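You operate a simulated robot arm through the tools that you are given. There is no shell and no other tool. Be economical: measure what you need, move in short steps, check, and stop when the job is done.

You are at the controls of a simulated robot arm. One attempt, no reset.

Task
Close the blue lid. Take the thin roll that says "LID" from the middle shelf of the film rack and leave it on the top of the belt. Put the yellow-rimmed cup in the sink bowl. Open the white drawer, put the white coupling from the top of the check bench in the inside of the white drawer and shut the drawer again. Pull the stock door open. The order is free. Set down upright: yellow-rimmed cup.

The check looks at the end state, three seconds after you hand in, the way a careful person would. Anything else that was tipped, shoved, dropped, spilled or broken makes it a failure. A push-on lid holds only when it is set on centred and level and pressed home; a screw cap is set on level and turned clockwise until tight.

Robot
A 7-joint arm with a three-finger gripper on a trunk, on a base that drives. Base frame: it is fixed to the floor where the robot stands at the start and does not move with it; the origin is under the middle of the robot, x ahead of it, y to its left, z up. Units: m, rad, N and s.
Its first joint turns from -2.897 to 2.897 rad. Places, roughly: blue lid [0.7, -0.1, 0.9]; inside of the white drawer [4.9, -3.6, 0.7]; sink bowl inside [3.1, -3.7, 0.7]; stock door [8.4, -0.1, 0.4]; thin roll [0.75, -3.5, 1]; top of the belt (61x23 cm) [2.94, 0.12, 0.84]; white coupling (2x2x5 cm) [4.7, -3.6, 0.9]; white drawer [4.9, -3.5, 0.7]; yellow-rimmed cup [6, -3.5, 1]. Payload 2.69 kg.
The TCP is the grasp point between the finger pads, 0.029 m short of the fingertips. In the tool frame z runs along the fingers and y along their closing line. The gripper opens to 0.12 m. The gripper's body begins 0.078 m behind the TCP.
Orientation is that of the tool frame in the base frame, as a unit quaternion [x, y, z, w]. With the fingers straight down and closing along the base's y, the tool's x points along the base's -x, its y along +y and its z along -z.

Tools
- The arm moves only by the tool drive_tool. Its argument "increments" is a list of rows, each a list of 3 entries, a list of its own where there are three numbers: the shift along the base's x, y, z in m, then the turn, a rotation vector about the base's x, y, z in rad, then the gripper command, from -1 (shut) to 1 (fully open), values between in proportion. In form: [[[tx, ty, tz], [wx, wy, wz], fingers], ...]. A call has 1 to 20 rows; each row is the pose to reach, as a shift and turn from the pose commanded when the call began. Each row takes 0.2 s and may step no farther than 0.05 m and 0.15 rad from the row before; otherwise, or with a gripper value out of range, the whole call is refused. Where a pose cannot be reached the arm comes as near as it can. A force on the tool above 40 N (or 10 N above the force at the start of the call, whichever is more), or a blocked arm, ends the call early, and 0.2 s more pass. The fingers move at their own pace and stop on an object; they squeeze with about 31 N. The grip force told is the motor's: it shows also when the fingers shut on nothing. Time passes only in rows, and 0.2 s behind the last, so rows that repeat a pose let the fingers close. The reply holds the time, the measured pose of the TCP, the force on the tool along the base axes, the opening and the grip force, in the units named above and with some noise, with the torque about the TCP (base axes, N m) and any sound that the robot's microphone picked up.
- Cameras (640 x 400 px; columns grow to the right, rows downward): "scene" is now at [0.3284, 0.1596, 1.3361]; the picture's right is [-0.33, -0.94, 0.00], its down [-0.54, 0.19, -0.82] and it looks along [0.77, -0.27, -0.57] (base axes); focal length 223 px, centre (320, 200). "wrist" rides on the gripper at [0.063, 0, -0.104] in the tool frame; the picture's right is [0.00, 1.00, 0.00], its down [-0.83, 0.00, -0.56] and it looks along [-0.56, 0.00, 0.83] (tool axes); focal length 275 px, centre (320, 200). There is no depth. A picture from a camera that has moved, and an enlarged one, comes with that camera's place and axes in the base frame and with its lens.
- camera(camera): a new picture of that camera. No time passes.
- slide_trunk(by): slides the trunk up (or, below 0, down) by that many m; the arm and the scene camera ride with it, the base frame stays. It gives what a move gives, with no picture.
- roll_base(legs): drives the robot by 1 to 6 legs, each [ahead, left, turn to the left] in m, m and rad, along the robot's own axes; the way and the turn of a leg run together, so that a leg with both is an arc; at most 1.5 m and 3.142 rad a leg. The arm and the cameras ride along, it lands a little off, and it stops where it bumps. It gives what a move gives.
- pan_tilt(pan, tilt): turns the head with the scene camera to pan (to the left, within 2.496 rad either way) and tilt (down, from -0.506 to 1.204), counted from straight ahead of the robot. It gives what a move gives.
- enlarge(camera, box): a new picture of the part [left, top, right, bottom] of that camera's present view, enlarged. No time passes.
- close_job(): hands the job in; it is judged then, once.

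Work in short steps. Places have to be worked out from the pictures, the camera data and where the tool is seen: move nearer, look again, correct. Check each grasp and each placing, and mend what went wrong. You have 165 turns and 112 pictures in all, those below and enlarged ones among them. Open the gripper and draw the arm clear of the work before you hand the job in, unless the task says otherwise.

The tools are called after "Request:" by a JSON object that holds its "op" and its "data". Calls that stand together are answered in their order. drive_tool: Moves the arm, as the interface text tells. Its arguments: {"type":"object","properties":{"increments":{"type":"array","items":{"type":"array"}}},"required":["increments"]} The other tools are called the same way: slide_trunk (by) slides the trunk up or down; roll_base (legs) drives the base; pan_tilt (pan, tilt) turns the head that bears the scene camera; camera (camera) takes a picture; enlarge (camera, box) takes an enlarged picture of a part of a camera's view; close_job () hands the job in.

At the start:

```text
time_s: 0.0
eef_pos: [0.6289, 0.3142, 1.1981]
tool_rot: [-0.001, 1.0, 0.0, 0.0]
force: [0.3, -0.6, 0.2]
ft_torque: [0.01, 0.02, 0.0]
grip_width: 0.1199
grip_force: 0.0
trunk travel left (down, up): [-0.325, 0.261]
robot x, y, heading: [-0.0005, -0.0002, -0.003]
head pan, tilt: [-0.34, 0.611]
```

scene: 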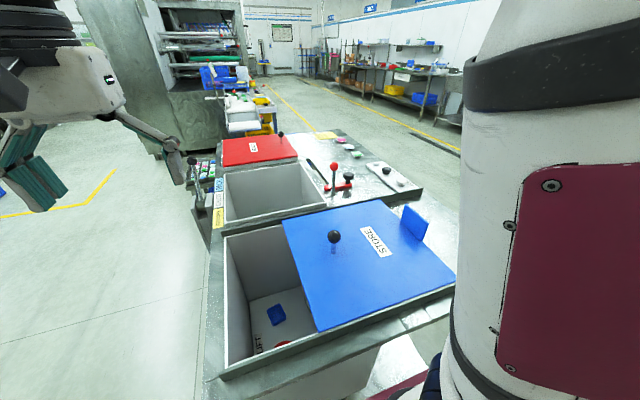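
wrist: 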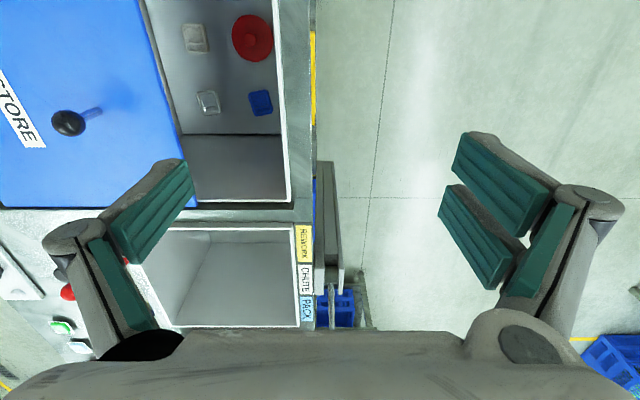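

I'll look closely at the blue lid to understand how it moves.

Request:
{"op": "enlarge", "data": {"camera": "scene", "box": [180, 120, 480, 400]}}

Request:
{"op": "pan_tilt", "data": {"pan": -0.7, "tilt": 0.75}}

Request:
{"op": "camera", "data": {"camera": "scene"}}

```text
1.43 times, centred on (330, 260) of scene
camera zoom: at [0.3284, 0.1596, 1.3361], right [-0.33, -0.94, 0.0], down [-0.54, 0.19, -0.82], along [0.77, -0.27, -0.57], focal length 319 px, centre (306, 114)
```

zoom: 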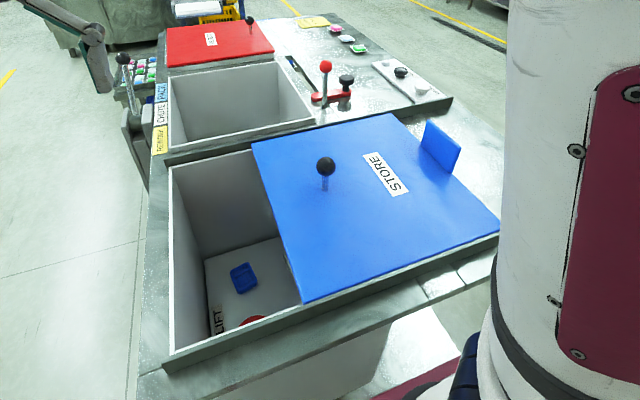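

```text
time_s: 0.8
eef_pos: [0.6293, 0.3154, 1.1988]
tool_rot: [0.0, 1.0, 0.0, 0.0]
force: [-0.7, 0.0, 0.2]
ft_torque: [0.03, -0.01, 0.01]
grip_width: 0.1201
grip_force: 0.0
trunk travel left (down, up): [-0.325, 0.261]
robot x, y, heading: [0.0019, -0.0022, -0.0]
head pan, tilt: [-0.7, 0.75]
```

```text
108 pictures are left
camera scene: at [0.3088, 0.1356, 1.3241], right [-0.64, -0.77, 0.0], down [-0.52, 0.44, -0.73], along [0.56, -0.47, -0.68], focal length 223 px, centre (320, 200)
```

scene: 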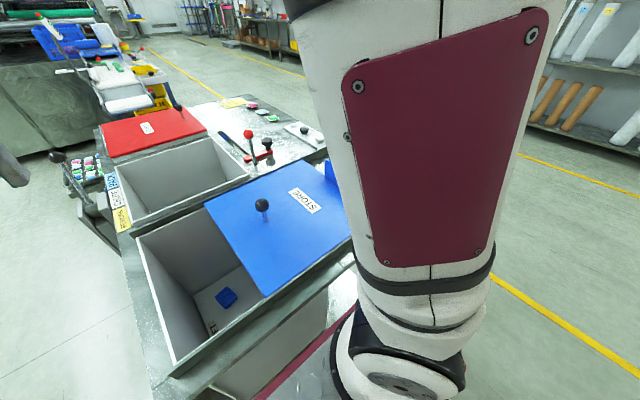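

The knob sits near (0.688, -0.004, 0.957) on a sliding lid (top at about 0.897); the lid must go about 0.18 m to +y. I move above the knob first.

Request:
{"op": "drive_tool", "data": {"increments": [[[0.007, -0.04, -0.012], [0, 0, 0], 1], [[0.014, -0.08, -0.025], [0, 0, 0], 1], [[0.021, -0.12, -0.037], [0, 0, 0], 1], [[0.028, -0.16, -0.05], [0, 0, 0], 1], [[0.035, -0.2, -0.062], [0, 0, 0], 1], [[0.042, -0.24, -0.075], [0, 0, 0], 1], [[0.05, -0.28, -0.087], [0, 0, 0], 1], [[0.057, -0.319, -0.1], [0, 0, 0], 1], [[0.057, -0.319, -0.1], [0, 0, 0], 1]]}}

Request:
{"op": "camera", "data": {"camera": "wrist"}}

```text
time_s: 2.8
eef_pos: [0.6853, -0.0046, 1.0986]
tool_rot: [0.0, 1.0, 0.0, 0.0]
force: [-0.6, 0.8, 0.2]
ft_torque: [-0.01, 0.0, 0.02]
grip_width: 0.1198
grip_force: 0.1
trunk travel left (down, up): [-0.325, 0.261]
robot x, y, heading: [0.0027, 0.0009, -0.005]
head pan, tilt: [-0.7, 0.75]
```

```text
107 pictures are left
camera wrist: at [0.6225, -0.0043, 1.2018], right [-0.01, 1.0, 0.0], down [0.83, 0.0, 0.56], along [0.56, 0.0, -0.83], focal length 275 px, centre (320, 200)
```

wrist: 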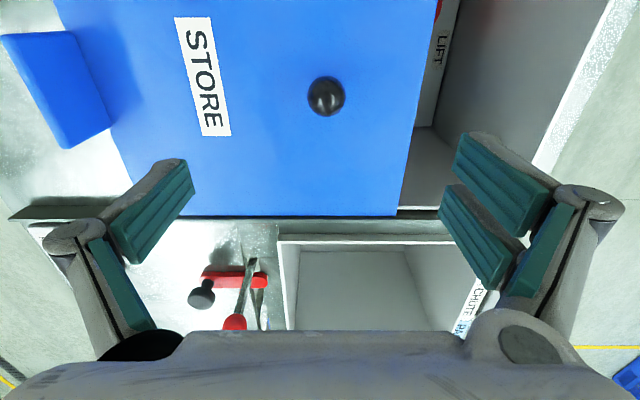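

The knob is right under the gripper (≈(0.680, 0.001)). Descend and close on it.

Request:
{"op": "drive_tool", "data": {"increments": [[[-0.004, 0.004, -0.04], [0, 0, 0], 1], [[-0.005, 0.005, -0.08], [0, 0, 0], 1], [[-0.005, 0.005, -0.12], [0, 0, 0], 1], [[-0.005, 0.005, -0.146], [0, 0, 0], 1], [[-0.005, 0.005, -0.146], [0, 0, 0], -1], [[-0.005, 0.005, -0.146], [0, 0, 0], -1], [[-0.005, 0.005, -0.146], [0, 0, 0], -1]]}}

Request:
{"op": "camera", "data": {"camera": "wrist"}}

```text
time_s: 4.4
eef_pos: [0.6812, 0.001, 0.9517]
tool_rot: [0.001, 1.0, 0.0, 0.0]
force: [-1.4, -0.6, 1.9]
ft_torque: [0.04, -0.13, -0.18]
grip_width: 0.0303
grip_force: 45.4
trunk travel left (down, up): [-0.325, 0.261]
robot x, y, heading: [-0.0045, 0.001, -0.0]
head pan, tilt: [-0.7, 0.75]
```

```text
106 pictures are left
camera wrist: at [0.6185, 0.0014, 1.0554], right [0.0, 1.0, 0.0], down [0.83, 0.0, 0.56], along [0.56, 0.0, -0.83], focal length 275 px, centre (320, 200)
```

wrist: 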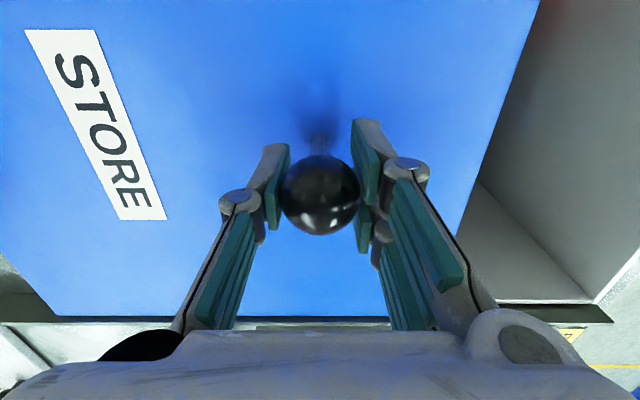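

The knob is held (30 mm). I slide the lid toward +y, in small steps.

Request:
{"op": "drive_tool", "data": {"increments": [[[0, 0.015, 0], [0, 0, 0], -1], [[0, 0.03, 0], [0, 0, 0], -1], [[0, 0.05, 0], [0, 0, 0], -1], [[0, 0.07, 0], [0, 0, 0], -1], [[0, 0.09, 0], [0, 0, 0], -1], [[0, 0.11, 0], [0, 0, 0], -1], [[0, 0.13, 0], [0, 0, 0], -1], [[0, 0.145, 0], [0, 0, 0], -1]]}}

Request:
{"op": "camera", "data": {"camera": "wrist"}}

Request:
{"op": "camera", "data": {"camera": "scene"}}

```text
time_s: 6.2
eef_pos: [0.6816, 0.1467, 0.9516]
tool_rot: [0.0, 1.0, 0.0, -0.001]
force: [6.6, -0.8, 0.4]
ft_torque: [0.2, -0.79, 0.04]
grip_width: 0.0305
grip_force: 45.2
trunk travel left (down, up): [-0.325, 0.261]
robot x, y, heading: [-0.0022, -0.0013, 0.001]
head pan, tilt: [-0.7, 0.75]
```

```text
105 pictures are left
camera wrist: at [0.6179, 0.1468, 1.0553], right [0.0, 1.0, 0.0], down [0.83, 0.0, 0.56], along [0.56, 0.0, -0.83], focal length 275 px, centre (320, 200)
```

wrist: 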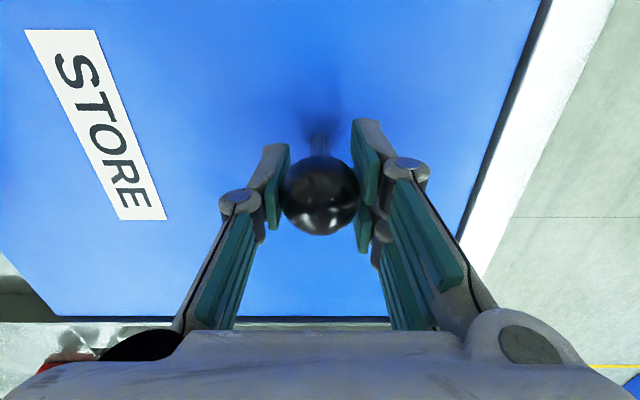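

```text
104 pictures are left
camera scene: at [0.3091, 0.1355, 1.324], right [-0.64, -0.76, 0.0], down [-0.52, 0.44, -0.73], along [0.56, -0.47, -0.68], focal length 223 px, centre (320, 200)
```

scene: 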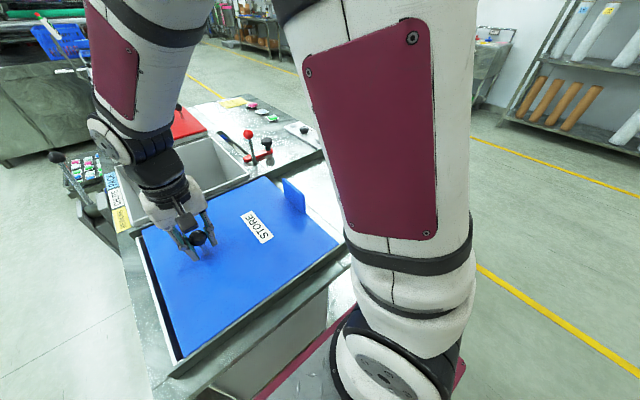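

A thin dark gap remains at the left wall; I continue in small steps until it stops.

Request:
{"op": "drive_tool", "data": {"increments": [[[0, 0.006, 0], [0, 0, 0], -1], [[0, 0.012, 0], [0, 0, 0], -1], [[0, 0.018, 0], [0, 0, 0], -1], [[0, 0.024, 0], [0, 0, 0], -1], [[0, 0.03, 0], [0, 0, 0], -1], [[0, 0.036, 0], [0, 0, 0], -1]]}}

Request:
{"op": "camera", "data": {"camera": "wrist"}}

```text
time_s: 7.4
eef_pos: [0.6806, 0.1669, 0.9525]
tool_rot: [0.003, 1.0, -0.004, -0.001]
force: [-1.0, -9.5, 3.9]
ft_torque: [0.22, 0.1, 0.18]
grip_width: 0.0302
grip_force: 45.2
trunk travel left (down, up): [-0.325, 0.261]
robot x, y, heading: [0.003, -0.0009, -0.006]
head pan, tilt: [-0.7, 0.75]
stopped in row 5: the force on the tool passed its limit at 46 N (the readings are from after the stop); the commanded pose is now the measured one
```

```text
103 pictures are left
camera wrist: at [0.6181, 0.1684, 1.0553], right [0.0, 1.0, -0.01], down [0.83, 0.0, 0.55], along [0.55, -0.01, -0.83], focal length 275 px, centre (320, 200)
```

wrist: 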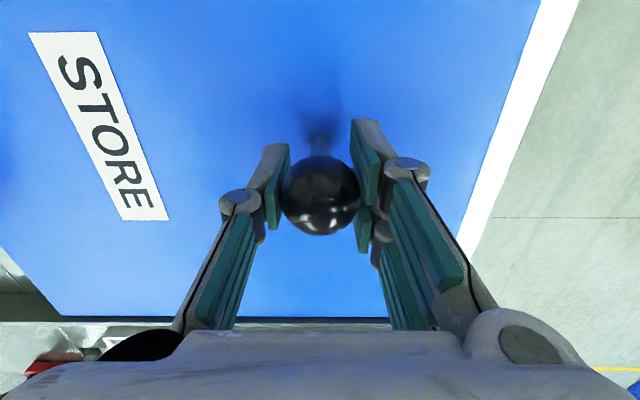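

The lid met its stop and the gap is gone. I release and lift away.

Request:
{"op": "drive_tool", "data": {"increments": [[[0, 0, 0], [0, 0, 0], 0], [[0, 0, 0], [0, 0, 0], 0.3], [[0, 0, 0.04], [0, 0, 0], 0.3], [[0, 0, 0.08], [0, 0, 0], 0.3], [[0, 0, 0.12], [0, 0, 0], 0.3], [[0, 0, 0.16], [0, 0, 0], 0.3], [[0, 0, 0.2], [0, 0, 0], 0.3], [[0, 0, 0.24], [0, 0, 0], 0.3]]}}

Request:
{"op": "pan_tilt", "data": {"pan": -0.45, "tilt": 0.75}}

Request:
{"op": "camera", "data": {"camera": "scene"}}

Request:
{"op": "camera", "data": {"camera": "wrist"}}

```text
time_s: 9.2
eef_pos: [0.6818, 0.1676, 1.1914]
tool_rot: [0.004, 1.0, -0.004, -0.001]
force: [0.3, 0.4, 0.5]
ft_torque: [-0.02, 0.03, 0.0]
grip_width: 0.0782
grip_force: 0.0
trunk travel left (down, up): [-0.325, 0.261]
robot x, y, heading: [-0.0027, -0.0002, -0.004]
head pan, tilt: [-0.7, 0.75]
```

```text
time_s: 10.0
eef_pos: [0.6815, 0.1661, 1.1914]
tool_rot: [0.003, 1.0, -0.005, 0.0]
force: [0.3, -0.5, 0.7]
ft_torque: [-0.01, 0.0, 0.01]
grip_width: 0.0778
grip_force: 0.1
trunk travel left (down, up): [-0.325, 0.261]
robot x, y, heading: [-0.0003, -0.0005, -0.005]
head pan, tilt: [-0.45, 0.75]
```

```text
102 pictures are left
camera scene: at [0.3201, 0.1521, 1.3241], right [-0.44, -0.9, 0.0], down [-0.61, 0.3, -0.73], along [0.66, -0.32, -0.68], focal length 223 px, centre (320, 200)
```

scene: 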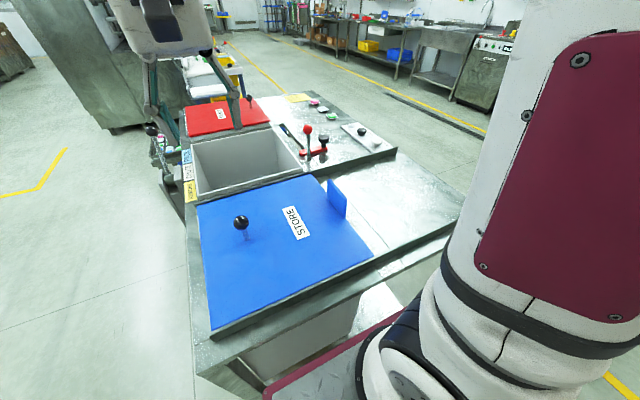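

```text
101 pictures are left
camera wrist: at [0.6183, 0.1691, 1.2947], right [0.0, 1.0, -0.01], down [0.83, 0.0, 0.55], along [0.55, -0.01, -0.83], focal length 275 px, centre (320, 200)
```

wrist: 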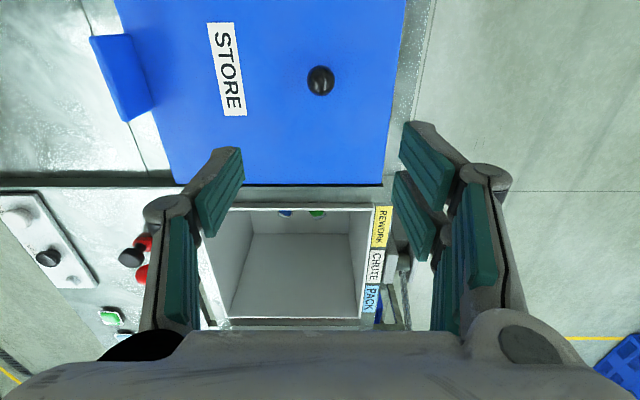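

Lid closed. Now back off from the bench, turn right to face the row of stations at y≈-3.5, and look.

Request:
{"op": "roll_base", "data": {"legs": [[-0.3, 0, 0], [0, 0, -1.57]]}}

Request:
{"op": "pan_tilt", "data": {"pan": 0.0, "tilt": 0.2}}

Request:
{"op": "camera", "data": {"camera": "scene"}}

Request:
{"op": "pan_tilt", "data": {"pan": 0.8, "tilt": 0.2}}

Request:
{"op": "camera", "data": {"camera": "scene"}}

```text
time_s: 15.9
eef_pos: [-0.1371, -0.685, 1.1915]
tool_rot: [0.714, 0.7, -0.003, -0.003]
force: [0.4, -0.4, 0.7]
ft_torque: [-0.01, -0.01, -0.01]
grip_width: 0.078
grip_force: 0.2
trunk travel left (down, up): [-0.325, 0.261]
robot x, y, heading: [-0.2988, -0.0025, -1.586]
head pan, tilt: [-0.45, 0.75]
```

```text
time_s: 16.9
eef_pos: [-0.1377, -0.6844, 1.1908]
tool_rot: [0.714, 0.7, -0.002, -0.005]
force: [0.0, 0.1, 0.2]
ft_torque: [0.02, -0.01, -0.01]
grip_width: 0.0779
grip_force: 0.1
trunk travel left (down, up): [-0.325, 0.261]
robot x, y, heading: [-0.2971, 0.0013, -1.583]
head pan, tilt: [0.0, 0.201]
```

```text
100 pictures are left
camera scene: at [-0.111, -0.3417, 1.3737], right [-1.0, 0.01, 0.0], down [0.0, 0.2, -0.98], along [-0.01, -0.98, -0.2], focal length 223 px, centre (320, 200)
```

scene: 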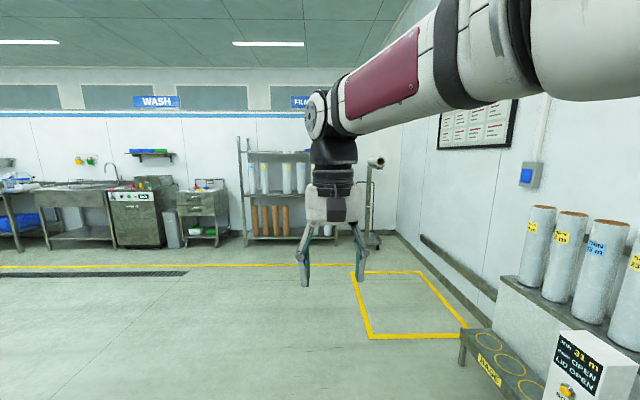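

```text
time_s: 18.0
eef_pos: [-0.1367, -0.6839, 1.1928]
tool_rot: [0.713, 0.701, -0.002, -0.003]
force: [-1.2, -0.6, -0.1]
ft_torque: [0.0, -0.01, 0.0]
grip_width: 0.0783
grip_force: 0.1
trunk travel left (down, up): [-0.325, 0.261]
robot x, y, heading: [-0.2951, 0.0017, -1.582]
head pan, tilt: [0.799, 0.201]
```

```text
99 pictures are left
camera scene: at [-0.0438, -0.3144, 1.3737], right [-0.71, -0.71, 0.0], down [-0.14, 0.14, -0.98], along [0.69, -0.69, -0.2], focal length 223 px, centre (320, 200)
```

scene: 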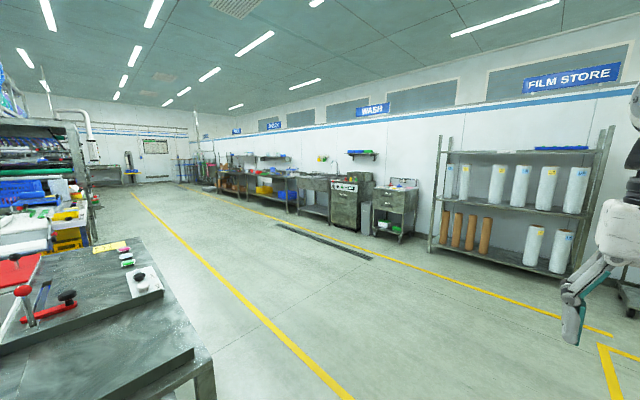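

The film rack is ahead-left, path clear. Drive to about (0.75, -2.35) and look.

Request:
{"op": "roll_base", "data": {"legs": [[0.9, 0.5, 0.01], [1.4, 0.55, 0]]}}

Request:
{"op": "pan_tilt", "data": {"pan": -0.15, "tilt": 0.25}}

Request:
{"op": "camera", "data": {"camera": "scene"}}

Request:
{"op": "camera", "data": {"camera": "wrist"}}

```text
refused: leg 2 is longer than a leg can be; nothing moved
```

```text
time_s: 19.2
eef_pos: [-0.1376, -0.6842, 1.1913]
tool_rot: [0.714, 0.7, -0.002, -0.003]
force: [0.1, -0.1, -0.3]
ft_torque: [-0.02, 0.01, 0.04]
grip_width: 0.0781
grip_force: 0.1
trunk travel left (down, up): [-0.325, 0.261]
robot x, y, heading: [-0.2958, 0.002, -1.585]
head pan, tilt: [-0.15, 0.25]
```

```text
98 pictures are left
camera scene: at [-0.1248, -0.3406, 1.3692], right [-0.99, 0.16, 0.0], down [0.04, 0.24, -0.97], along [-0.16, -0.96, -0.25], focal length 223 px, centre (320, 200)
```

scene: 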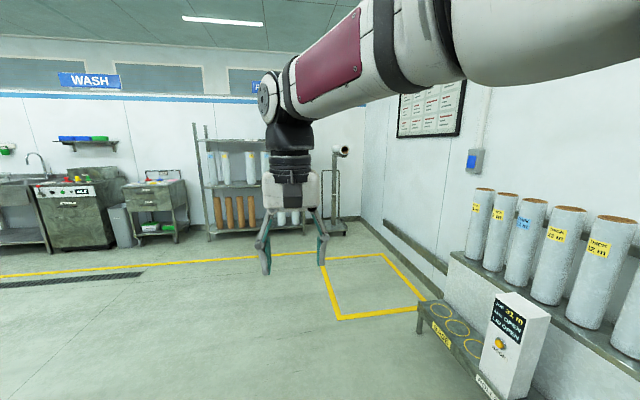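

```text
97 pictures are left
camera wrist: at [-0.1362, -0.6203, 1.2949], right [1.0, -0.01, -0.01], down [-0.01, -0.83, 0.55], along [-0.01, -0.55, -0.83], focal length 275 px, centre (320, 200)
```

wrist: 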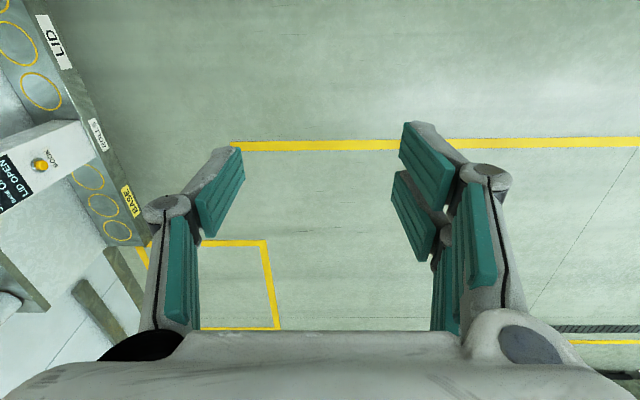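

A leg was too long; I split it.

Request:
{"op": "roll_base", "data": {"legs": [[0.9, 0.5, 0.01], [1.35, 0.54, 0]]}}

Request:
{"op": "camera", "data": {"camera": "scene"}}

Request:
{"op": "pan_tilt", "data": {"pan": 0.25, "tilt": 0.25}}

Request:
{"op": "camera", "data": {"camera": "scene"}}

```text
time_s: 31.4
eef_pos: [0.9013, -2.939, 1.1912]
tool_rot: [0.71, 0.704, -0.001, -0.004]
force: [0.6, -0.7, -0.2]
ft_torque: [-0.04, 0.04, -0.01]
grip_width: 0.0782
grip_force: 0.0
trunk travel left (down, up): [-0.325, 0.261]
robot x, y, heading: [0.737, -2.2554, -1.576]
head pan, tilt: [-0.15, 0.25]
```

```text
96 pictures are left
camera scene: at [0.9113, -2.596, 1.3692], right [-0.99, 0.15, 0.0], down [0.04, 0.24, -0.97], along [-0.15, -0.96, -0.25], focal length 223 px, centre (320, 200)
```

scene: 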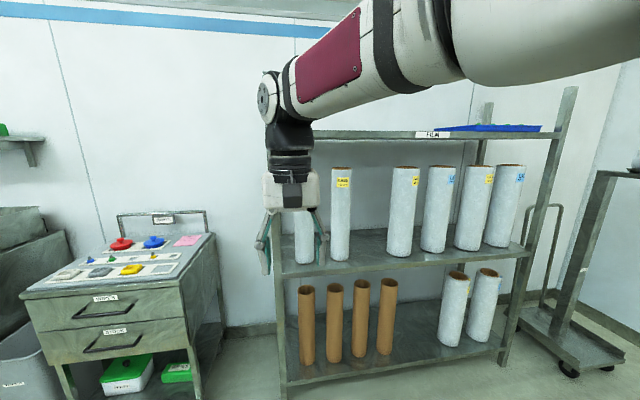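

```text
time_s: 32.2
eef_pos: [0.901, -2.9389, 1.1902]
tool_rot: [0.711, 0.704, -0.002, -0.003]
force: [-0.8, 0.5, -0.1]
ft_torque: [-0.03, -0.01, -0.01]
grip_width: 0.0781
grip_force: 0.1
trunk travel left (down, up): [-0.325, 0.261]
robot x, y, heading: [0.738, -2.2574, -1.575]
head pan, tilt: [0.25, 0.25]
```

```text
95 pictures are left
camera scene: at [0.9483, -2.5944, 1.3692], right [-0.97, -0.24, 0.0], down [-0.06, 0.24, -0.97], along [0.23, -0.94, -0.25], focal length 223 px, centre (320, 200)
```

scene: 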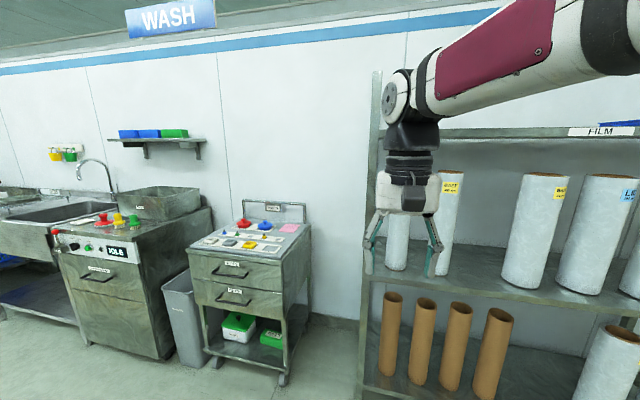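

I look at the labels of the rolls, closely.

Request:
{"op": "pan_tilt", "data": {"pan": -0.15, "tilt": 0.25}}

Request:
{"op": "enlarge", "data": {"camera": "scene", "box": [250, 140, 550, 300]}}

```text
time_s: 33.1
eef_pos: [0.9008, -2.9392, 1.1902]
tool_rot: [0.711, 0.703, -0.002, -0.004]
force: [-0.1, 0.2, -0.1]
ft_torque: [-0.03, 0.0, 0.0]
grip_width: 0.078
grip_force: 0.0
trunk travel left (down, up): [-0.325, 0.261]
robot x, y, heading: [0.7377, -2.2584, -1.578]
head pan, tilt: [-0.15, 0.25]
```

```text
2.13 times, centred on (400, 220) of scene
camera zoom: at [0.9114, -2.596, 1.3692], right [-0.99, 0.15, 0.0], down [0.04, 0.24, -0.97], along [-0.15, -0.96, -0.25], focal length 476 px, centre (149, 157)
```

zoom: 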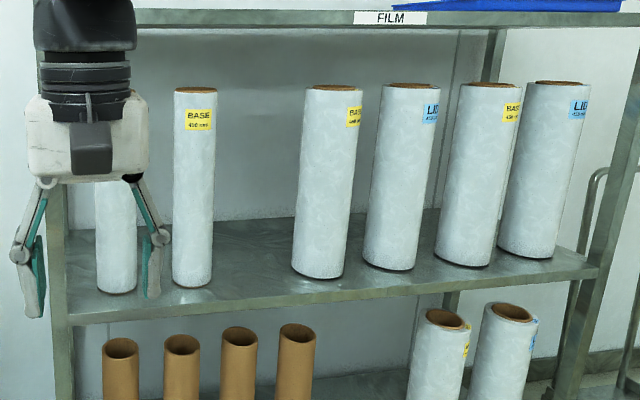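

The leftmost thin roll hides behind the gripper (its neighbour says BASE). I turn the tool horizontal (fingers toward -y) while shifting it left, then look again.

Request:
{"op": "drive_tool", "data": {"increments": [[[0.02, -0.01, 0], [-0.13, 0, 0], 0.3], [[0.04, -0.02, 0], [-0.26, 0, 0], 0.3], [[0.06, -0.03, 0], [-0.39, 0, 0], 0.3], [[0.08, -0.04, 0], [-0.52, 0, 0], 0.3], [[0.1, -0.05, 0], [-0.65, 0, 0], 0.3], [[0.12, -0.06, 0], [-0.78, 0, 0], 0.3], [[0.14, -0.07, 0], [-0.91, 0, 0], 0.3], [[0.16, -0.08, 0], [-1.04, 0, 0], 0.3], [[0.18, -0.09, 0], [-1.17, 0, 0], 0.3], [[0.2, -0.1, 0], [-1.3, 0, 0], 0.3], [[0.22, -0.11, 0], [-1.43, 0, 0], 0.3], [[0.24, -0.12, 0], [-1.57, 0, 0], 0.3], [[0.24, -0.12, 0], [-1.57, 0, 0], 1]]}}

Request:
{"op": "camera", "data": {"camera": "scene"}}

Request:
{"op": "camera", "data": {"camera": "wrist"}}

```text
time_s: 35.9
eef_pos: [1.1414, -3.0577, 1.1915]
tool_rot: [0.506, 0.495, -0.5, 0.5]
force: [0.5, 0.7, 0.3]
ft_torque: [-0.02, -0.02, -0.01]
grip_width: 0.12
grip_force: 0.1
trunk travel left (down, up): [-0.325, 0.261]
robot x, y, heading: [0.7324, -2.2556, -1.576]
head pan, tilt: [-0.15, 0.25]
```

```text
93 pictures are left
camera scene: at [0.9114, -2.5959, 1.3692], right [-0.99, 0.15, 0.0], down [0.04, 0.24, -0.97], along [-0.15, -0.96, -0.25], focal length 223 px, centre (320, 200)
```

scene: 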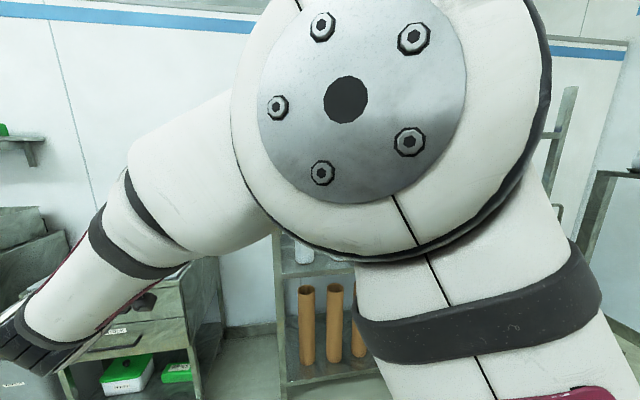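

```text
92 pictures are left
camera wrist: at [1.1422, -2.9532, 1.1284], right [1.0, -0.01, 0.01], down [0.0, 0.56, 0.83], along [-0.01, -0.83, 0.55], focal length 275 px, centre (320, 200)
```

wrist: 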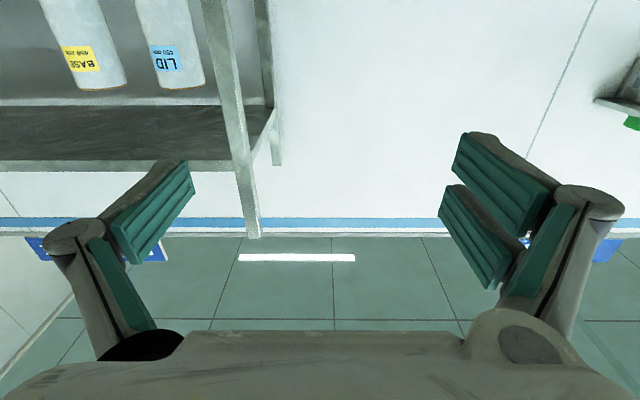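

The LID thin roll is at about x≈0.865, y≈-3.53, between the post (x≈0.98) and the BASE roll (x≈0.70). I bring the open gripper in front of it at z≈1.06.

Request:
{"op": "drive_tool", "data": {"increments": [[[-0.04, -0.005, -0.02], [0, 0, 0], 1], [[-0.08, -0.01, -0.04], [0, 0, 0], 1], [[-0.12, -0.015, -0.06], [0, 0, 0], 1], [[-0.16, -0.02, -0.08], [0, 0, 0], 1], [[-0.2, -0.025, -0.1], [0, 0, 0], 1], [[-0.24, -0.03, -0.12], [0, 0, 0], 1], [[-0.276, -0.03, -0.13], [0, 0, 0], 1], [[-0.276, -0.03, -0.13], [0, 0, 0], 1]]}}

Request:
{"op": "camera", "data": {"camera": "wrist"}}

Request:
{"op": "camera", "data": {"camera": "scene"}}

```text
time_s: 37.7
eef_pos: [0.8664, -3.0889, 1.0607]
tool_rot: [0.506, 0.496, -0.498, 0.5]
force: [-0.2, -0.8, -0.4]
ft_torque: [0.0, -0.02, 0.02]
grip_width: 0.1198
grip_force: 0.0
trunk travel left (down, up): [-0.325, 0.261]
robot x, y, heading: [0.7374, -2.2563, -1.576]
head pan, tilt: [-0.15, 0.25]
```

```text
91 pictures are left
camera wrist: at [0.8669, -2.9846, 0.997], right [1.0, -0.01, 0.01], down [0.0, 0.55, 0.83], along [-0.01, -0.83, 0.55], focal length 275 px, centre (320, 200)
```

wrist: 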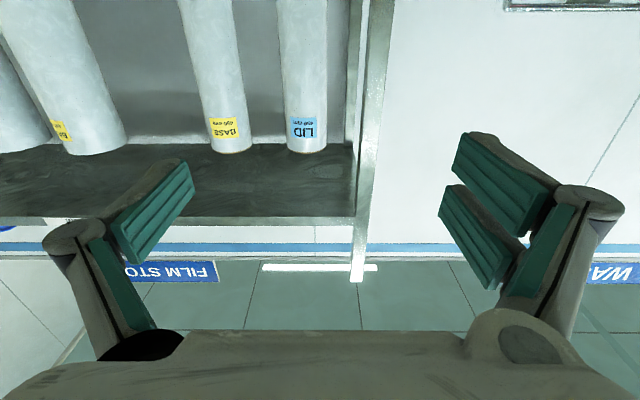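

```text
90 pictures are left
camera scene: at [0.9113, -2.596, 1.3692], right [-0.99, 0.15, 0.0], down [0.04, 0.24, -0.97], along [-0.15, -0.96, -0.25], focal length 223 px, centre (320, 200)
```

scene: 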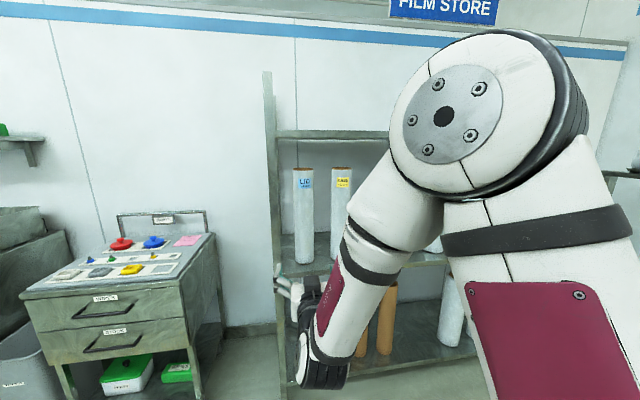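

Triangulating the two wrist views: roll at x≈0.825, y≈-3.6, diameter ≈0.085. I drive ahead 0.3 m and shift the tool 4 cm to the right.

Request:
{"op": "roll_base", "data": {"legs": [[0.3, 0, 0.005]]}}

Request:
{"op": "drive_tool", "data": {"increments": [[[-0.02, 0, 0], [0, 0, 0], 1], [[-0.038, 0, 0], [0, 0, 0], 1], [[-0.038, 0, 0], [0, 0, 0], 1]]}}

Request:
{"op": "camera", "data": {"camera": "wrist"}}

Request:
{"op": "pan_tilt", "data": {"pan": -0.1, "tilt": 0.5}}

Request:
{"op": "camera", "data": {"camera": "scene"}}

```text
time_s: 39.8
eef_pos: [0.8698, -3.3887, 1.0604]
tool_rot: [0.503, 0.499, -0.496, 0.502]
force: [0.0, -0.7, -0.2]
ft_torque: [-0.01, -0.02, 0.03]
grip_width: 0.12
grip_force: 0.0
trunk travel left (down, up): [-0.325, 0.261]
robot x, y, heading: [0.7361, -2.554, -1.57]
head pan, tilt: [-0.15, 0.25]
```

```text
time_s: 40.6
eef_pos: [0.8324, -3.3894, 1.0601]
tool_rot: [0.503, 0.498, -0.497, 0.502]
force: [-0.3, 0.0, -0.1]
ft_torque: [-0.04, -0.03, 0.01]
grip_width: 0.12
grip_force: 0.0
trunk travel left (down, up): [-0.325, 0.261]
robot x, y, heading: [0.7362, -2.5566, -1.567]
head pan, tilt: [-0.15, 0.25]
```

```text
89 pictures are left
camera wrist: at [0.8332, -3.2831, 0.9971], right [1.0, 0.0, 0.01], down [0.0, 0.55, 0.83], along [0.0, -0.83, 0.55], focal length 275 px, centre (320, 200)
```

wrist: 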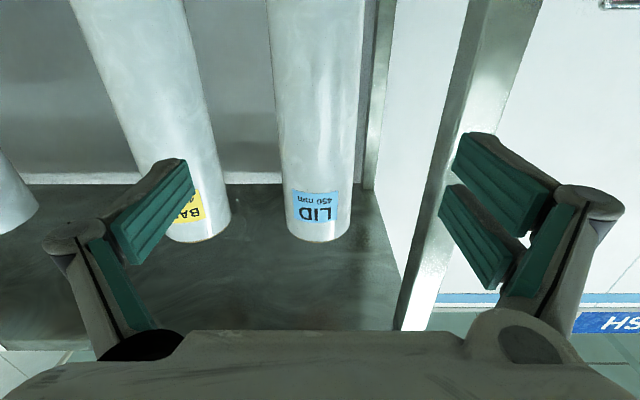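

```text
time_s: 41.3
eef_pos: [0.8325, -3.3893, 1.0615]
tool_rot: [0.503, 0.498, -0.497, 0.501]
force: [-0.4, 0.6, -0.5]
ft_torque: [0.03, -0.01, -0.02]
grip_width: 0.1205
grip_force: 0.0
trunk travel left (down, up): [-0.325, 0.261]
robot x, y, heading: [0.7309, -2.5561, -1.573]
head pan, tilt: [-0.099, 0.499]
```

```text
88 pictures are left
camera scene: at [0.9177, -2.8926, 1.3461], right [-1.0, 0.1, 0.0], down [0.05, 0.48, -0.88], along [-0.09, -0.87, -0.48], focal length 223 px, centre (320, 200)
```

scene: 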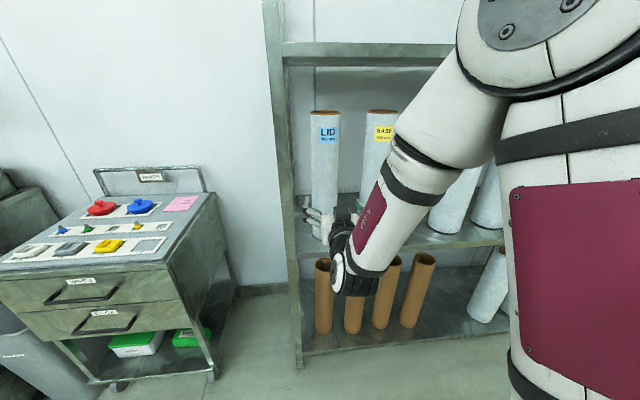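

Roll centre ≈ (0.833, -3.62); post inner edge ≈0.94, BASE roll edge ≈0.71, so I narrow the opening to 0.106 and advance part-way, then look.

Request:
{"op": "drive_tool", "data": {"increments": [[[0, 0, 0], [0, 0, 0], 0.77], [[0, -0.03, 0], [0, 0, 0], 0.77], [[0, -0.06, 0], [0, 0, 0], 0.77], [[0, -0.09, 0], [0, 0, 0], 0.77], [[0, -0.12, 0], [0, 0, 0], 0.77], [[0, -0.12, 0], [0, 0, 0], 0.77]]}}

Request:
{"op": "camera", "data": {"camera": "wrist"}}

Request:
{"op": "enlarge", "data": {"camera": "scene", "box": [250, 90, 450, 290]}}

```text
time_s: 42.7
eef_pos: [0.8329, -3.5079, 1.0613]
tool_rot: [0.505, 0.497, -0.498, 0.5]
force: [-0.2, 0.4, -1.0]
ft_torque: [0.01, 0.02, 0.01]
grip_width: 0.1063
grip_force: 0.2
trunk travel left (down, up): [-0.325, 0.261]
robot x, y, heading: [0.7364, -2.558, -1.566]
head pan, tilt: [-0.099, 0.499]
```

```text
87 pictures are left
camera wrist: at [0.8339, -3.4027, 0.9975], right [1.0, -0.01, 0.01], down [0.0, 0.55, 0.83], along [-0.01, -0.83, 0.55], focal length 275 px, centre (320, 200)
```

wrist: 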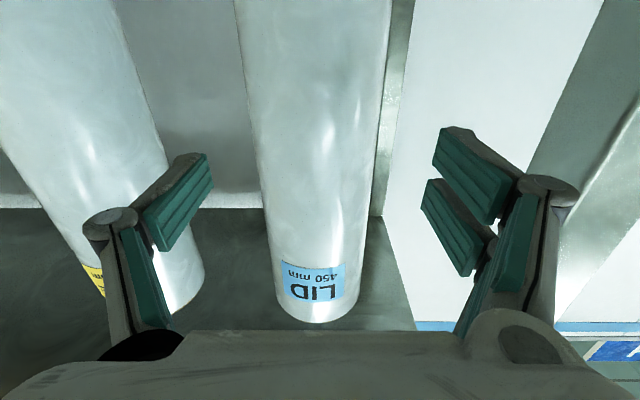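

```text
2.00 times, centred on (350, 190) of scene
camera zoom: at [0.9177, -2.8925, 1.3461], right [-1.0, 0.1, 0.0], down [0.05, 0.48, -0.88], along [-0.09, -0.87, -0.48], focal length 447 px, centre (260, 220)
```

zoom: 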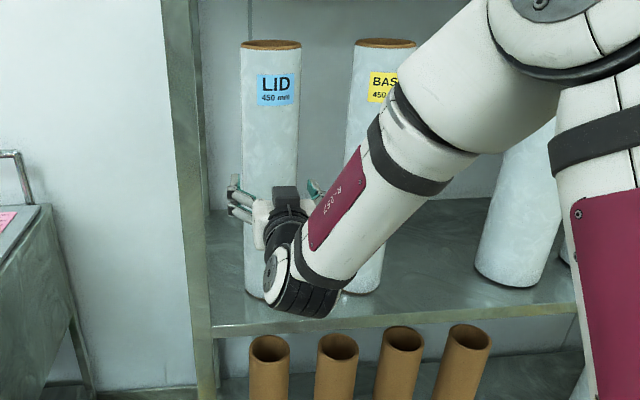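

Fingers flank the roll with room to the post. I shift 4 mm right and advance 0.1 m slowly.

Request:
{"op": "drive_tool", "data": {"increments": [[[-0.004, -0.02, 0], [0, 0, 0], 0.77], [[-0.004, -0.04, 0], [0, 0, 0], 0.77], [[-0.004, -0.06, 0], [0, 0, 0], 0.77], [[-0.004, -0.08, 0], [0, 0, 0], 0.77], [[-0.004, -0.095, 0], [0, 0, 0], 0.77]]}}

Request:
{"op": "camera", "data": {"camera": "wrist"}}

```text
time_s: 43.9
eef_pos: [0.8265, -3.5928, 1.0838]
tool_rot: [0.508, 0.498, -0.497, 0.497]
force: [-3.6, 0.2, 0.0]
ft_torque: [-0.01, 0.0, 0.27]
grip_width: 0.1065
grip_force: 0.2
out of reach, approached as far as the arm can: row 1, 2, 3, 4, 5
trunk travel left (down, up): [-0.325, 0.261]
robot x, y, heading: [0.7357, -2.5559, -1.571]
head pan, tilt: [-0.099, 0.499]
```

```text
85 pictures are left
camera wrist: at [0.8281, -3.4877, 1.0209], right [1.0, -0.01, 0.01], down [0.0, 0.55, 0.84], along [-0.01, -0.84, 0.55], focal length 275 px, centre (320, 200)
```

wrist: 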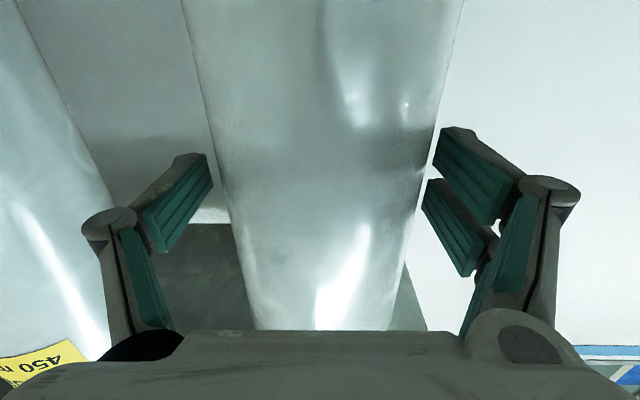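

The arm is at its reach limit; pads are about 2.5 cm short of the roll's axis. I nudge the base ahead 2.5 cm.

Request:
{"op": "roll_base", "data": {"legs": [[0.028, 0, 0]]}}

Request:
{"op": "camera", "data": {"camera": "wrist"}}

```text
time_s: 44.8
eef_pos: [0.8296, -3.622, 1.0823]
tool_rot: [0.508, 0.498, -0.495, 0.498]
force: [-0.2, -0.5, 0.0]
ft_torque: [0.02, -0.01, -0.02]
grip_width: 0.1063
grip_force: 0.0
trunk travel left (down, up): [-0.325, 0.261]
robot x, y, heading: [0.7338, -2.582, -1.573]
head pan, tilt: [-0.099, 0.499]
```

```text
84 pictures are left
camera wrist: at [0.8304, -3.516, 1.0203], right [1.0, -0.01, 0.01], down [0.0, 0.55, 0.84], along [-0.01, -0.84, 0.55], focal length 275 px, centre (320, 200)
```

wrist: 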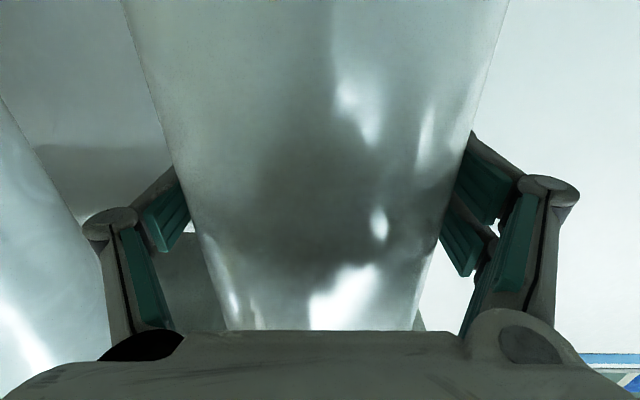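

The roll is between the pads. Close.

Request:
{"op": "drive_tool", "data": {"increments": [[[0, 0, 0], [0, 0, 0], -1], [[0, 0, 0], [0, 0, 0], -1], [[0, 0, 0], [0, 0, 0], -1]]}}

Request:
{"op": "camera", "data": {"camera": "wrist"}}

```text
time_s: 45.6
eef_pos: [0.8293, -3.6213, 1.0834]
tool_rot: [0.508, 0.498, -0.497, 0.497]
force: [-2.9, 0.6, -0.2]
ft_torque: [-0.17, 0.84, -0.09]
grip_width: 0.0944
grip_force: 30.8
trunk travel left (down, up): [-0.325, 0.261]
robot x, y, heading: [0.734, -2.5858, -1.572]
head pan, tilt: [-0.099, 0.499]
```

```text
83 pictures are left
camera wrist: at [0.8298, -3.516, 1.0205], right [1.0, -0.01, 0.01], down [0.0, 0.55, 0.84], along [-0.01, -0.84, 0.55], focal length 275 px, centre (320, 200)
```

wrist: 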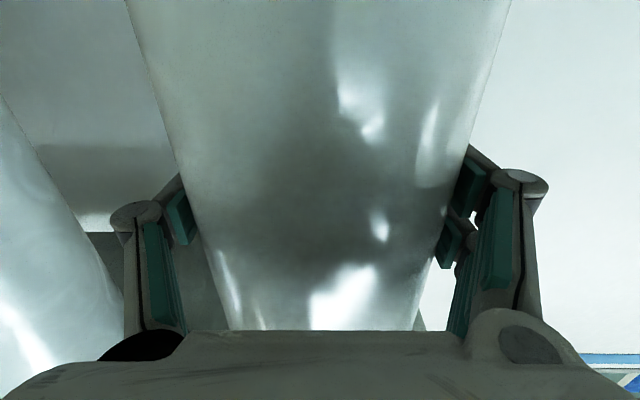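

Held at 94 mm. Lift with the trunk by 2.5 cm.

Request:
{"op": "slide_trunk", "data": {"by": 0.03}}

Request:
{"op": "enlarge", "data": {"camera": "scene", "box": [240, 60, 440, 280]}}

```text
time_s: 46.3
eef_pos: [0.8289, -3.6216, 1.1108]
tool_rot: [0.508, 0.5, -0.495, 0.497]
force: [0.5, 0.1, -9.2]
ft_torque: [-0.08, 0.01, -0.01]
grip_width: 0.0942
grip_force: 30.8
trunk travel left (down, up): [-0.355, 0.231]
robot x, y, heading: [0.7352, -2.5801, -1.568]
head pan, tilt: [-0.099, 0.499]
```

```text
1.82 times, centred on (340, 170) of scene
camera zoom: at [0.9179, -2.9069, 1.3757], right [-1.0, 0.1, 0.0], down [0.05, 0.48, -0.88], along [-0.09, -0.87, -0.48], focal length 406 px, centre (284, 254)
```

zoom: 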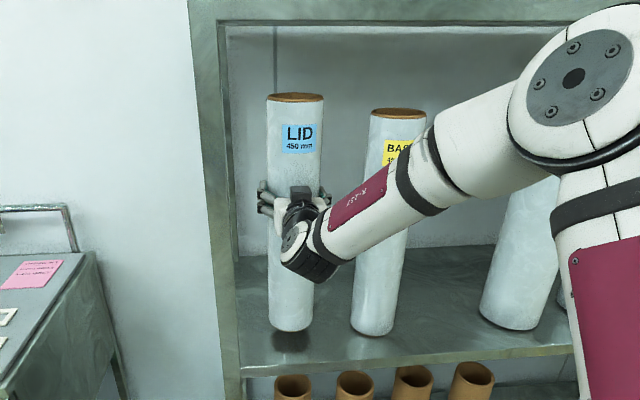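

The roll hangs free (≈0.95 kg), its bottom ≈0.285 below the TCP. Back straight out of the rack.

Request:
{"op": "roll_base", "data": {"legs": [[-0.6, 0, 0]]}}

Request:
{"op": "drive_tool", "data": {"increments": [[[0, 0.04, 0], [0, 0, 0], -1], [[0, 0.08, 0], [0, 0, 0], -1], [[0, 0.12, 0], [0, 0, 0], -1], [[0, 0.16, 0], [0, 0, 0], -1], [[0, 0.2, 0], [0, 0, 0], -1]]}}

Request:
{"op": "camera", "data": {"camera": "scene"}}

```text
time_s: 49.7
eef_pos: [0.831, -3.0237, 1.1118]
tool_rot: [0.507, 0.499, -0.495, 0.498]
force: [-0.3, 0.2, -9.6]
ft_torque: [-0.11, 0.01, -0.06]
grip_width: 0.0941
grip_force: 31.2
trunk travel left (down, up): [-0.355, 0.231]
robot x, y, heading: [0.7342, -1.9835, -1.566]
head pan, tilt: [-0.099, 0.499]
```

```text
time_s: 50.9
eef_pos: [0.8308, -2.8231, 1.1138]
tool_rot: [0.508, 0.499, -0.495, 0.498]
force: [-0.5, -0.2, -10.4]
ft_torque: [-0.12, 0.01, 0.0]
grip_width: 0.0941
grip_force: 31.3
trunk travel left (down, up): [-0.355, 0.231]
robot x, y, heading: [0.7359, -1.9837, -1.568]
head pan, tilt: [-0.099, 0.499]
```

```text
81 pictures are left
camera scene: at [0.9171, -2.3081, 1.3757], right [-1.0, 0.1, 0.0], down [0.05, 0.48, -0.88], along [-0.08, -0.87, -0.48], focal length 223 px, centre (320, 200)
```

scene: 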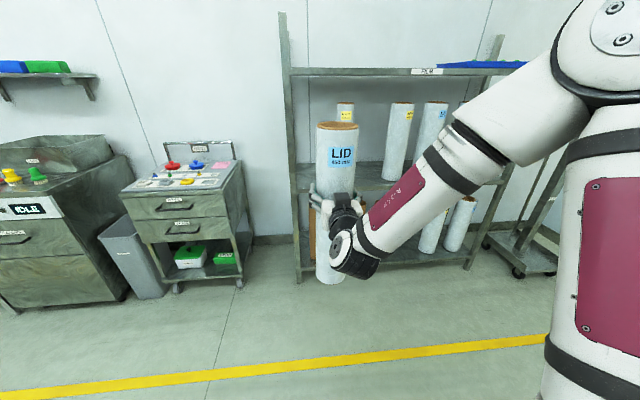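

Drive left to x≈2.85, then turn to face the belt side (+y).

Request:
{"op": "roll_base", "data": {"legs": [[-0.1, 1.1, 0], [0, 1.0, 0], [0, 0, 3.14]]}}

Request:
{"op": "pan_tilt", "data": {"pan": 0.1, "tilt": 0.35}}

Request:
{"op": "camera", "data": {"camera": "scene"}}

```text
time_s: 68.7
eef_pos: [2.7434, -1.0376, 1.1119]
tool_rot: [-0.498, 0.51, 0.497, 0.495]
force: [0.0, -0.2, -9.7]
ft_torque: [0.06, -0.05, 0.03]
grip_width: 0.0942
grip_force: 30.9
trunk travel left (down, up): [-0.355, 0.231]
robot x, y, heading: [2.8335, -1.8717, 1.574]
head pan, tilt: [-0.099, 0.499]
```

```text
time_s: 69.4
eef_pos: [2.7438, -1.0371, 1.1118]
tool_rot: [-0.499, 0.509, 0.497, 0.495]
force: [0.4, -0.3, -9.9]
ft_torque: [0.03, 0.01, -0.02]
grip_width: 0.0941
grip_force: 31.0
trunk travel left (down, up): [-0.355, 0.231]
robot x, y, heading: [2.8394, -1.8789, 1.573]
head pan, tilt: [0.099, 0.351]
```

```text
80 pictures are left
camera scene: at [2.6383, -1.5535, 1.3894], right [0.99, 0.1, 0.0], down [0.03, -0.34, -0.94], along [-0.09, 0.93, -0.34], focal length 223 px, centre (320, 200)
```

scene: 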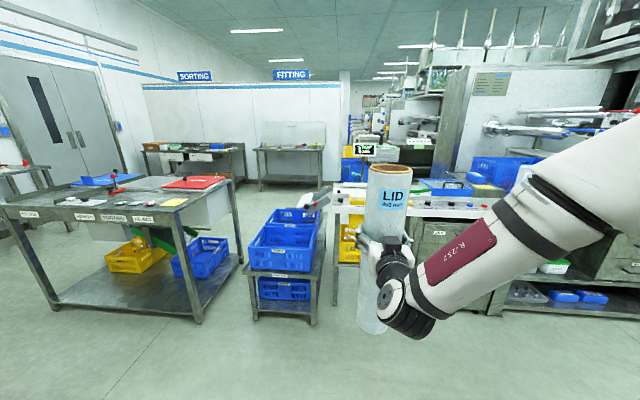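

The belt should be near pixel (380,195), behind the roll. Enlarge there.

Request:
{"op": "enlarge", "data": {"camera": "scene", "box": [230, 130, 530, 320]}}

```text
2.11 times, centred on (380, 225) of scene
camera zoom: at [2.6383, -1.5535, 1.3894], right [0.99, 0.1, 0.0], down [0.03, -0.34, -0.94], along [-0.09, 0.93, -0.34], focal length 470 px, centre (194, 147)
```

zoom: 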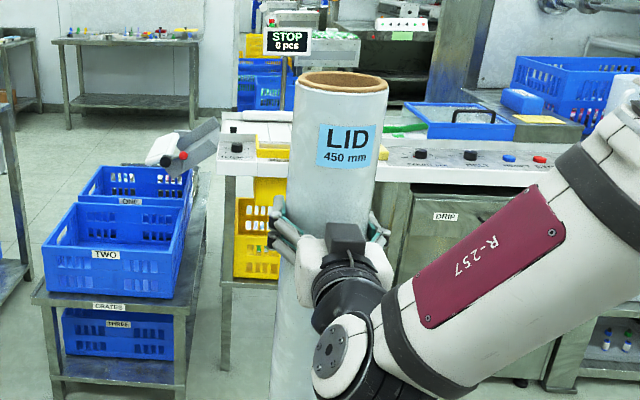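

Raise the trunk and approach 0.55 m for a closer look at the belt.

Request:
{"op": "slide_trunk", "data": {"by": 0.12}}

Request:
{"op": "roll_base", "data": {"legs": [[0.55, 0, 0]]}}

Request:
{"op": "pan_tilt", "data": {"pan": -0.1, "tilt": 0.5}}

Request:
{"op": "camera", "data": {"camera": "scene"}}

Request:
{"op": "camera", "data": {"camera": "wrist"}}

```text
time_s: 70.9
eef_pos: [2.7441, -1.0382, 1.2314]
tool_rot: [-0.5, 0.508, 0.498, 0.494]
force: [0.0, -0.5, -9.3]
ft_torque: [0.04, -0.03, -0.01]
grip_width: 0.0945
grip_force: 31.2
trunk travel left (down, up): [-0.475, 0.111]
robot x, y, heading: [2.8385, -1.8768, 1.575]
head pan, tilt: [0.099, 0.351]
```

```text
time_s: 74.1
eef_pos: [2.7458, -0.4838, 1.2317]
tool_rot: [-0.498, 0.509, 0.497, 0.496]
force: [0.0, 0.3, -8.9]
ft_torque: [0.07, -0.03, -0.02]
grip_width: 0.094
grip_force: 31.4
trunk travel left (down, up): [-0.475, 0.111]
robot x, y, heading: [2.8353, -1.3202, 1.564]
head pan, tilt: [0.099, 0.351]
```

```text
time_s: 74.8
eef_pos: [2.7461, -0.4837, 1.2314]
tool_rot: [-0.498, 0.51, 0.496, 0.497]
force: [0.4, 0.6, -9.9]
ft_torque: [0.07, 0.02, -0.01]
grip_width: 0.0944
grip_force: 31.1
trunk travel left (down, up): [-0.475, 0.111]
robot x, y, heading: [2.8385, -1.3223, 1.574]
head pan, tilt: [-0.099, 0.499]
```

```text
78 pictures are left
camera scene: at [2.6574, -1.0822, 1.4961], right [0.99, -0.1, 0.0], down [-0.05, -0.48, -0.88], along [0.09, 0.87, -0.48], focal length 223 px, centre (320, 200)
```

scene: 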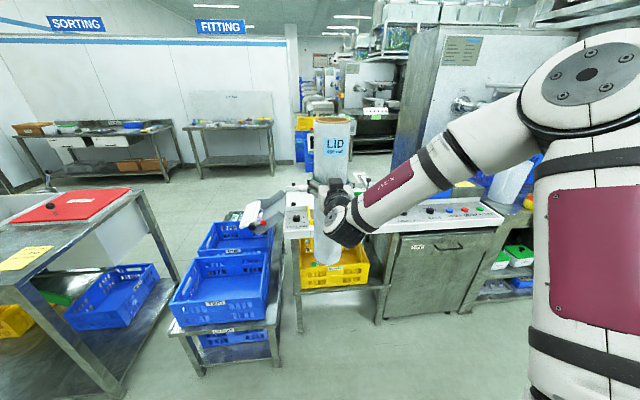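

```text
77 pictures are left
camera wrist: at [2.7441, -0.5883, 1.1695], right [-1.0, 0.01, 0.01], down [0.0, -0.54, 0.84], along [0.01, 0.84, 0.54], focal length 275 px, centre (320, 200)
```

wrist: 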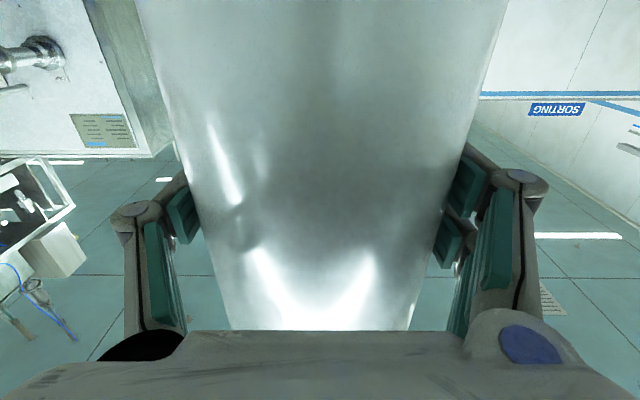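

The arm blocks the belt view; I swing the roll 0.3 m to the right to see it.

Request:
{"op": "drive_tool", "data": {"increments": [[[0.04, 0, 0], [0, 0, 0], -1], [[0.08, 0, 0], [0, 0, 0], -1], [[0.12, 0, 0], [0, 0, 0], -1], [[0.16, 0, 0], [0, 0, 0], -1], [[0.2, 0, 0], [0, 0, 0], -1], [[0.24, 0, 0], [0, 0, 0], -1], [[0.28, 0, 0], [0, 0, 0], -1], [[0.3, 0, 0], [0, 0, 0], -1]]}}

Request:
{"op": "enlarge", "data": {"camera": "scene", "box": [220, 120, 540, 320]}}

```text
time_s: 76.6
eef_pos: [3.0473, -0.4823, 1.2308]
tool_rot: [-0.499, 0.51, 0.492, 0.499]
force: [4.4, -1.2, -23.1]
ft_torque: [0.67, 0.16, 0.35]
grip_width: 0.0946
grip_force: 30.8
out of reach, approached as far as the arm can: row 1, 2, 3, 4, 5, 6
trunk travel left (down, up): [-0.475, 0.111]
robot x, y, heading: [2.8372, -1.3209, 1.571]
head pan, tilt: [-0.099, 0.499]
```

```text
2.00 times, centred on (380, 220) of scene
camera zoom: at [2.6589, -1.0814, 1.4958], right [0.99, -0.1, 0.0], down [-0.05, -0.48, -0.88], along [0.09, 0.87, -0.48], focal length 447 px, centre (200, 160)
```

zoom: 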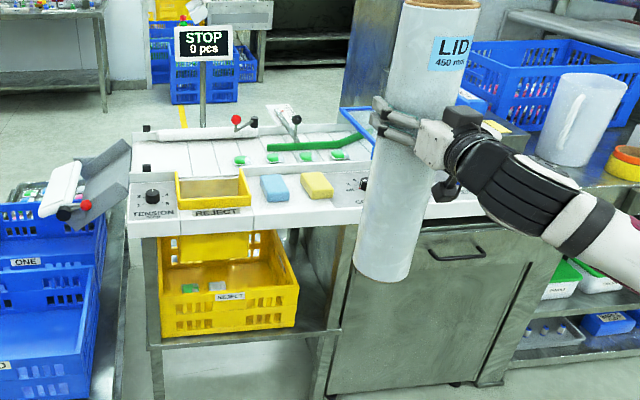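

The belt is the slatted white surface at y≈0.0–0.24, x≈2.63–3.25, with a green arm and small green parts on it. Enlarge further.

Request:
{"op": "enlarge", "data": {"camera": "scene", "box": [270, 160, 430, 250]}}

```text
4.00 times, centred on (350, 205) of scene
camera zoom: at [2.6589, -1.0814, 1.4958], right [0.99, -0.1, 0.0], down [-0.05, -0.48, -0.88], along [0.09, 0.87, -0.48], focal length 893 px, centre (200, 180)
```

zoom: 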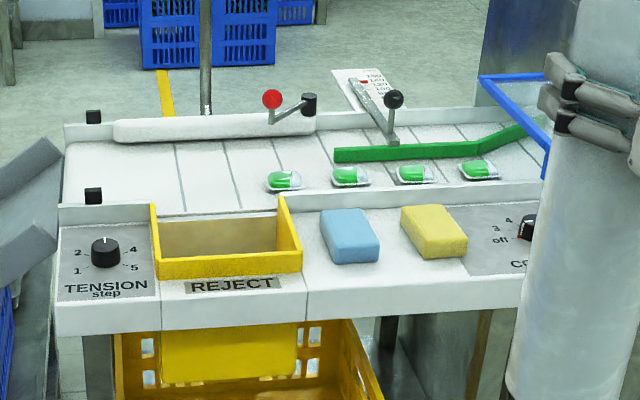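

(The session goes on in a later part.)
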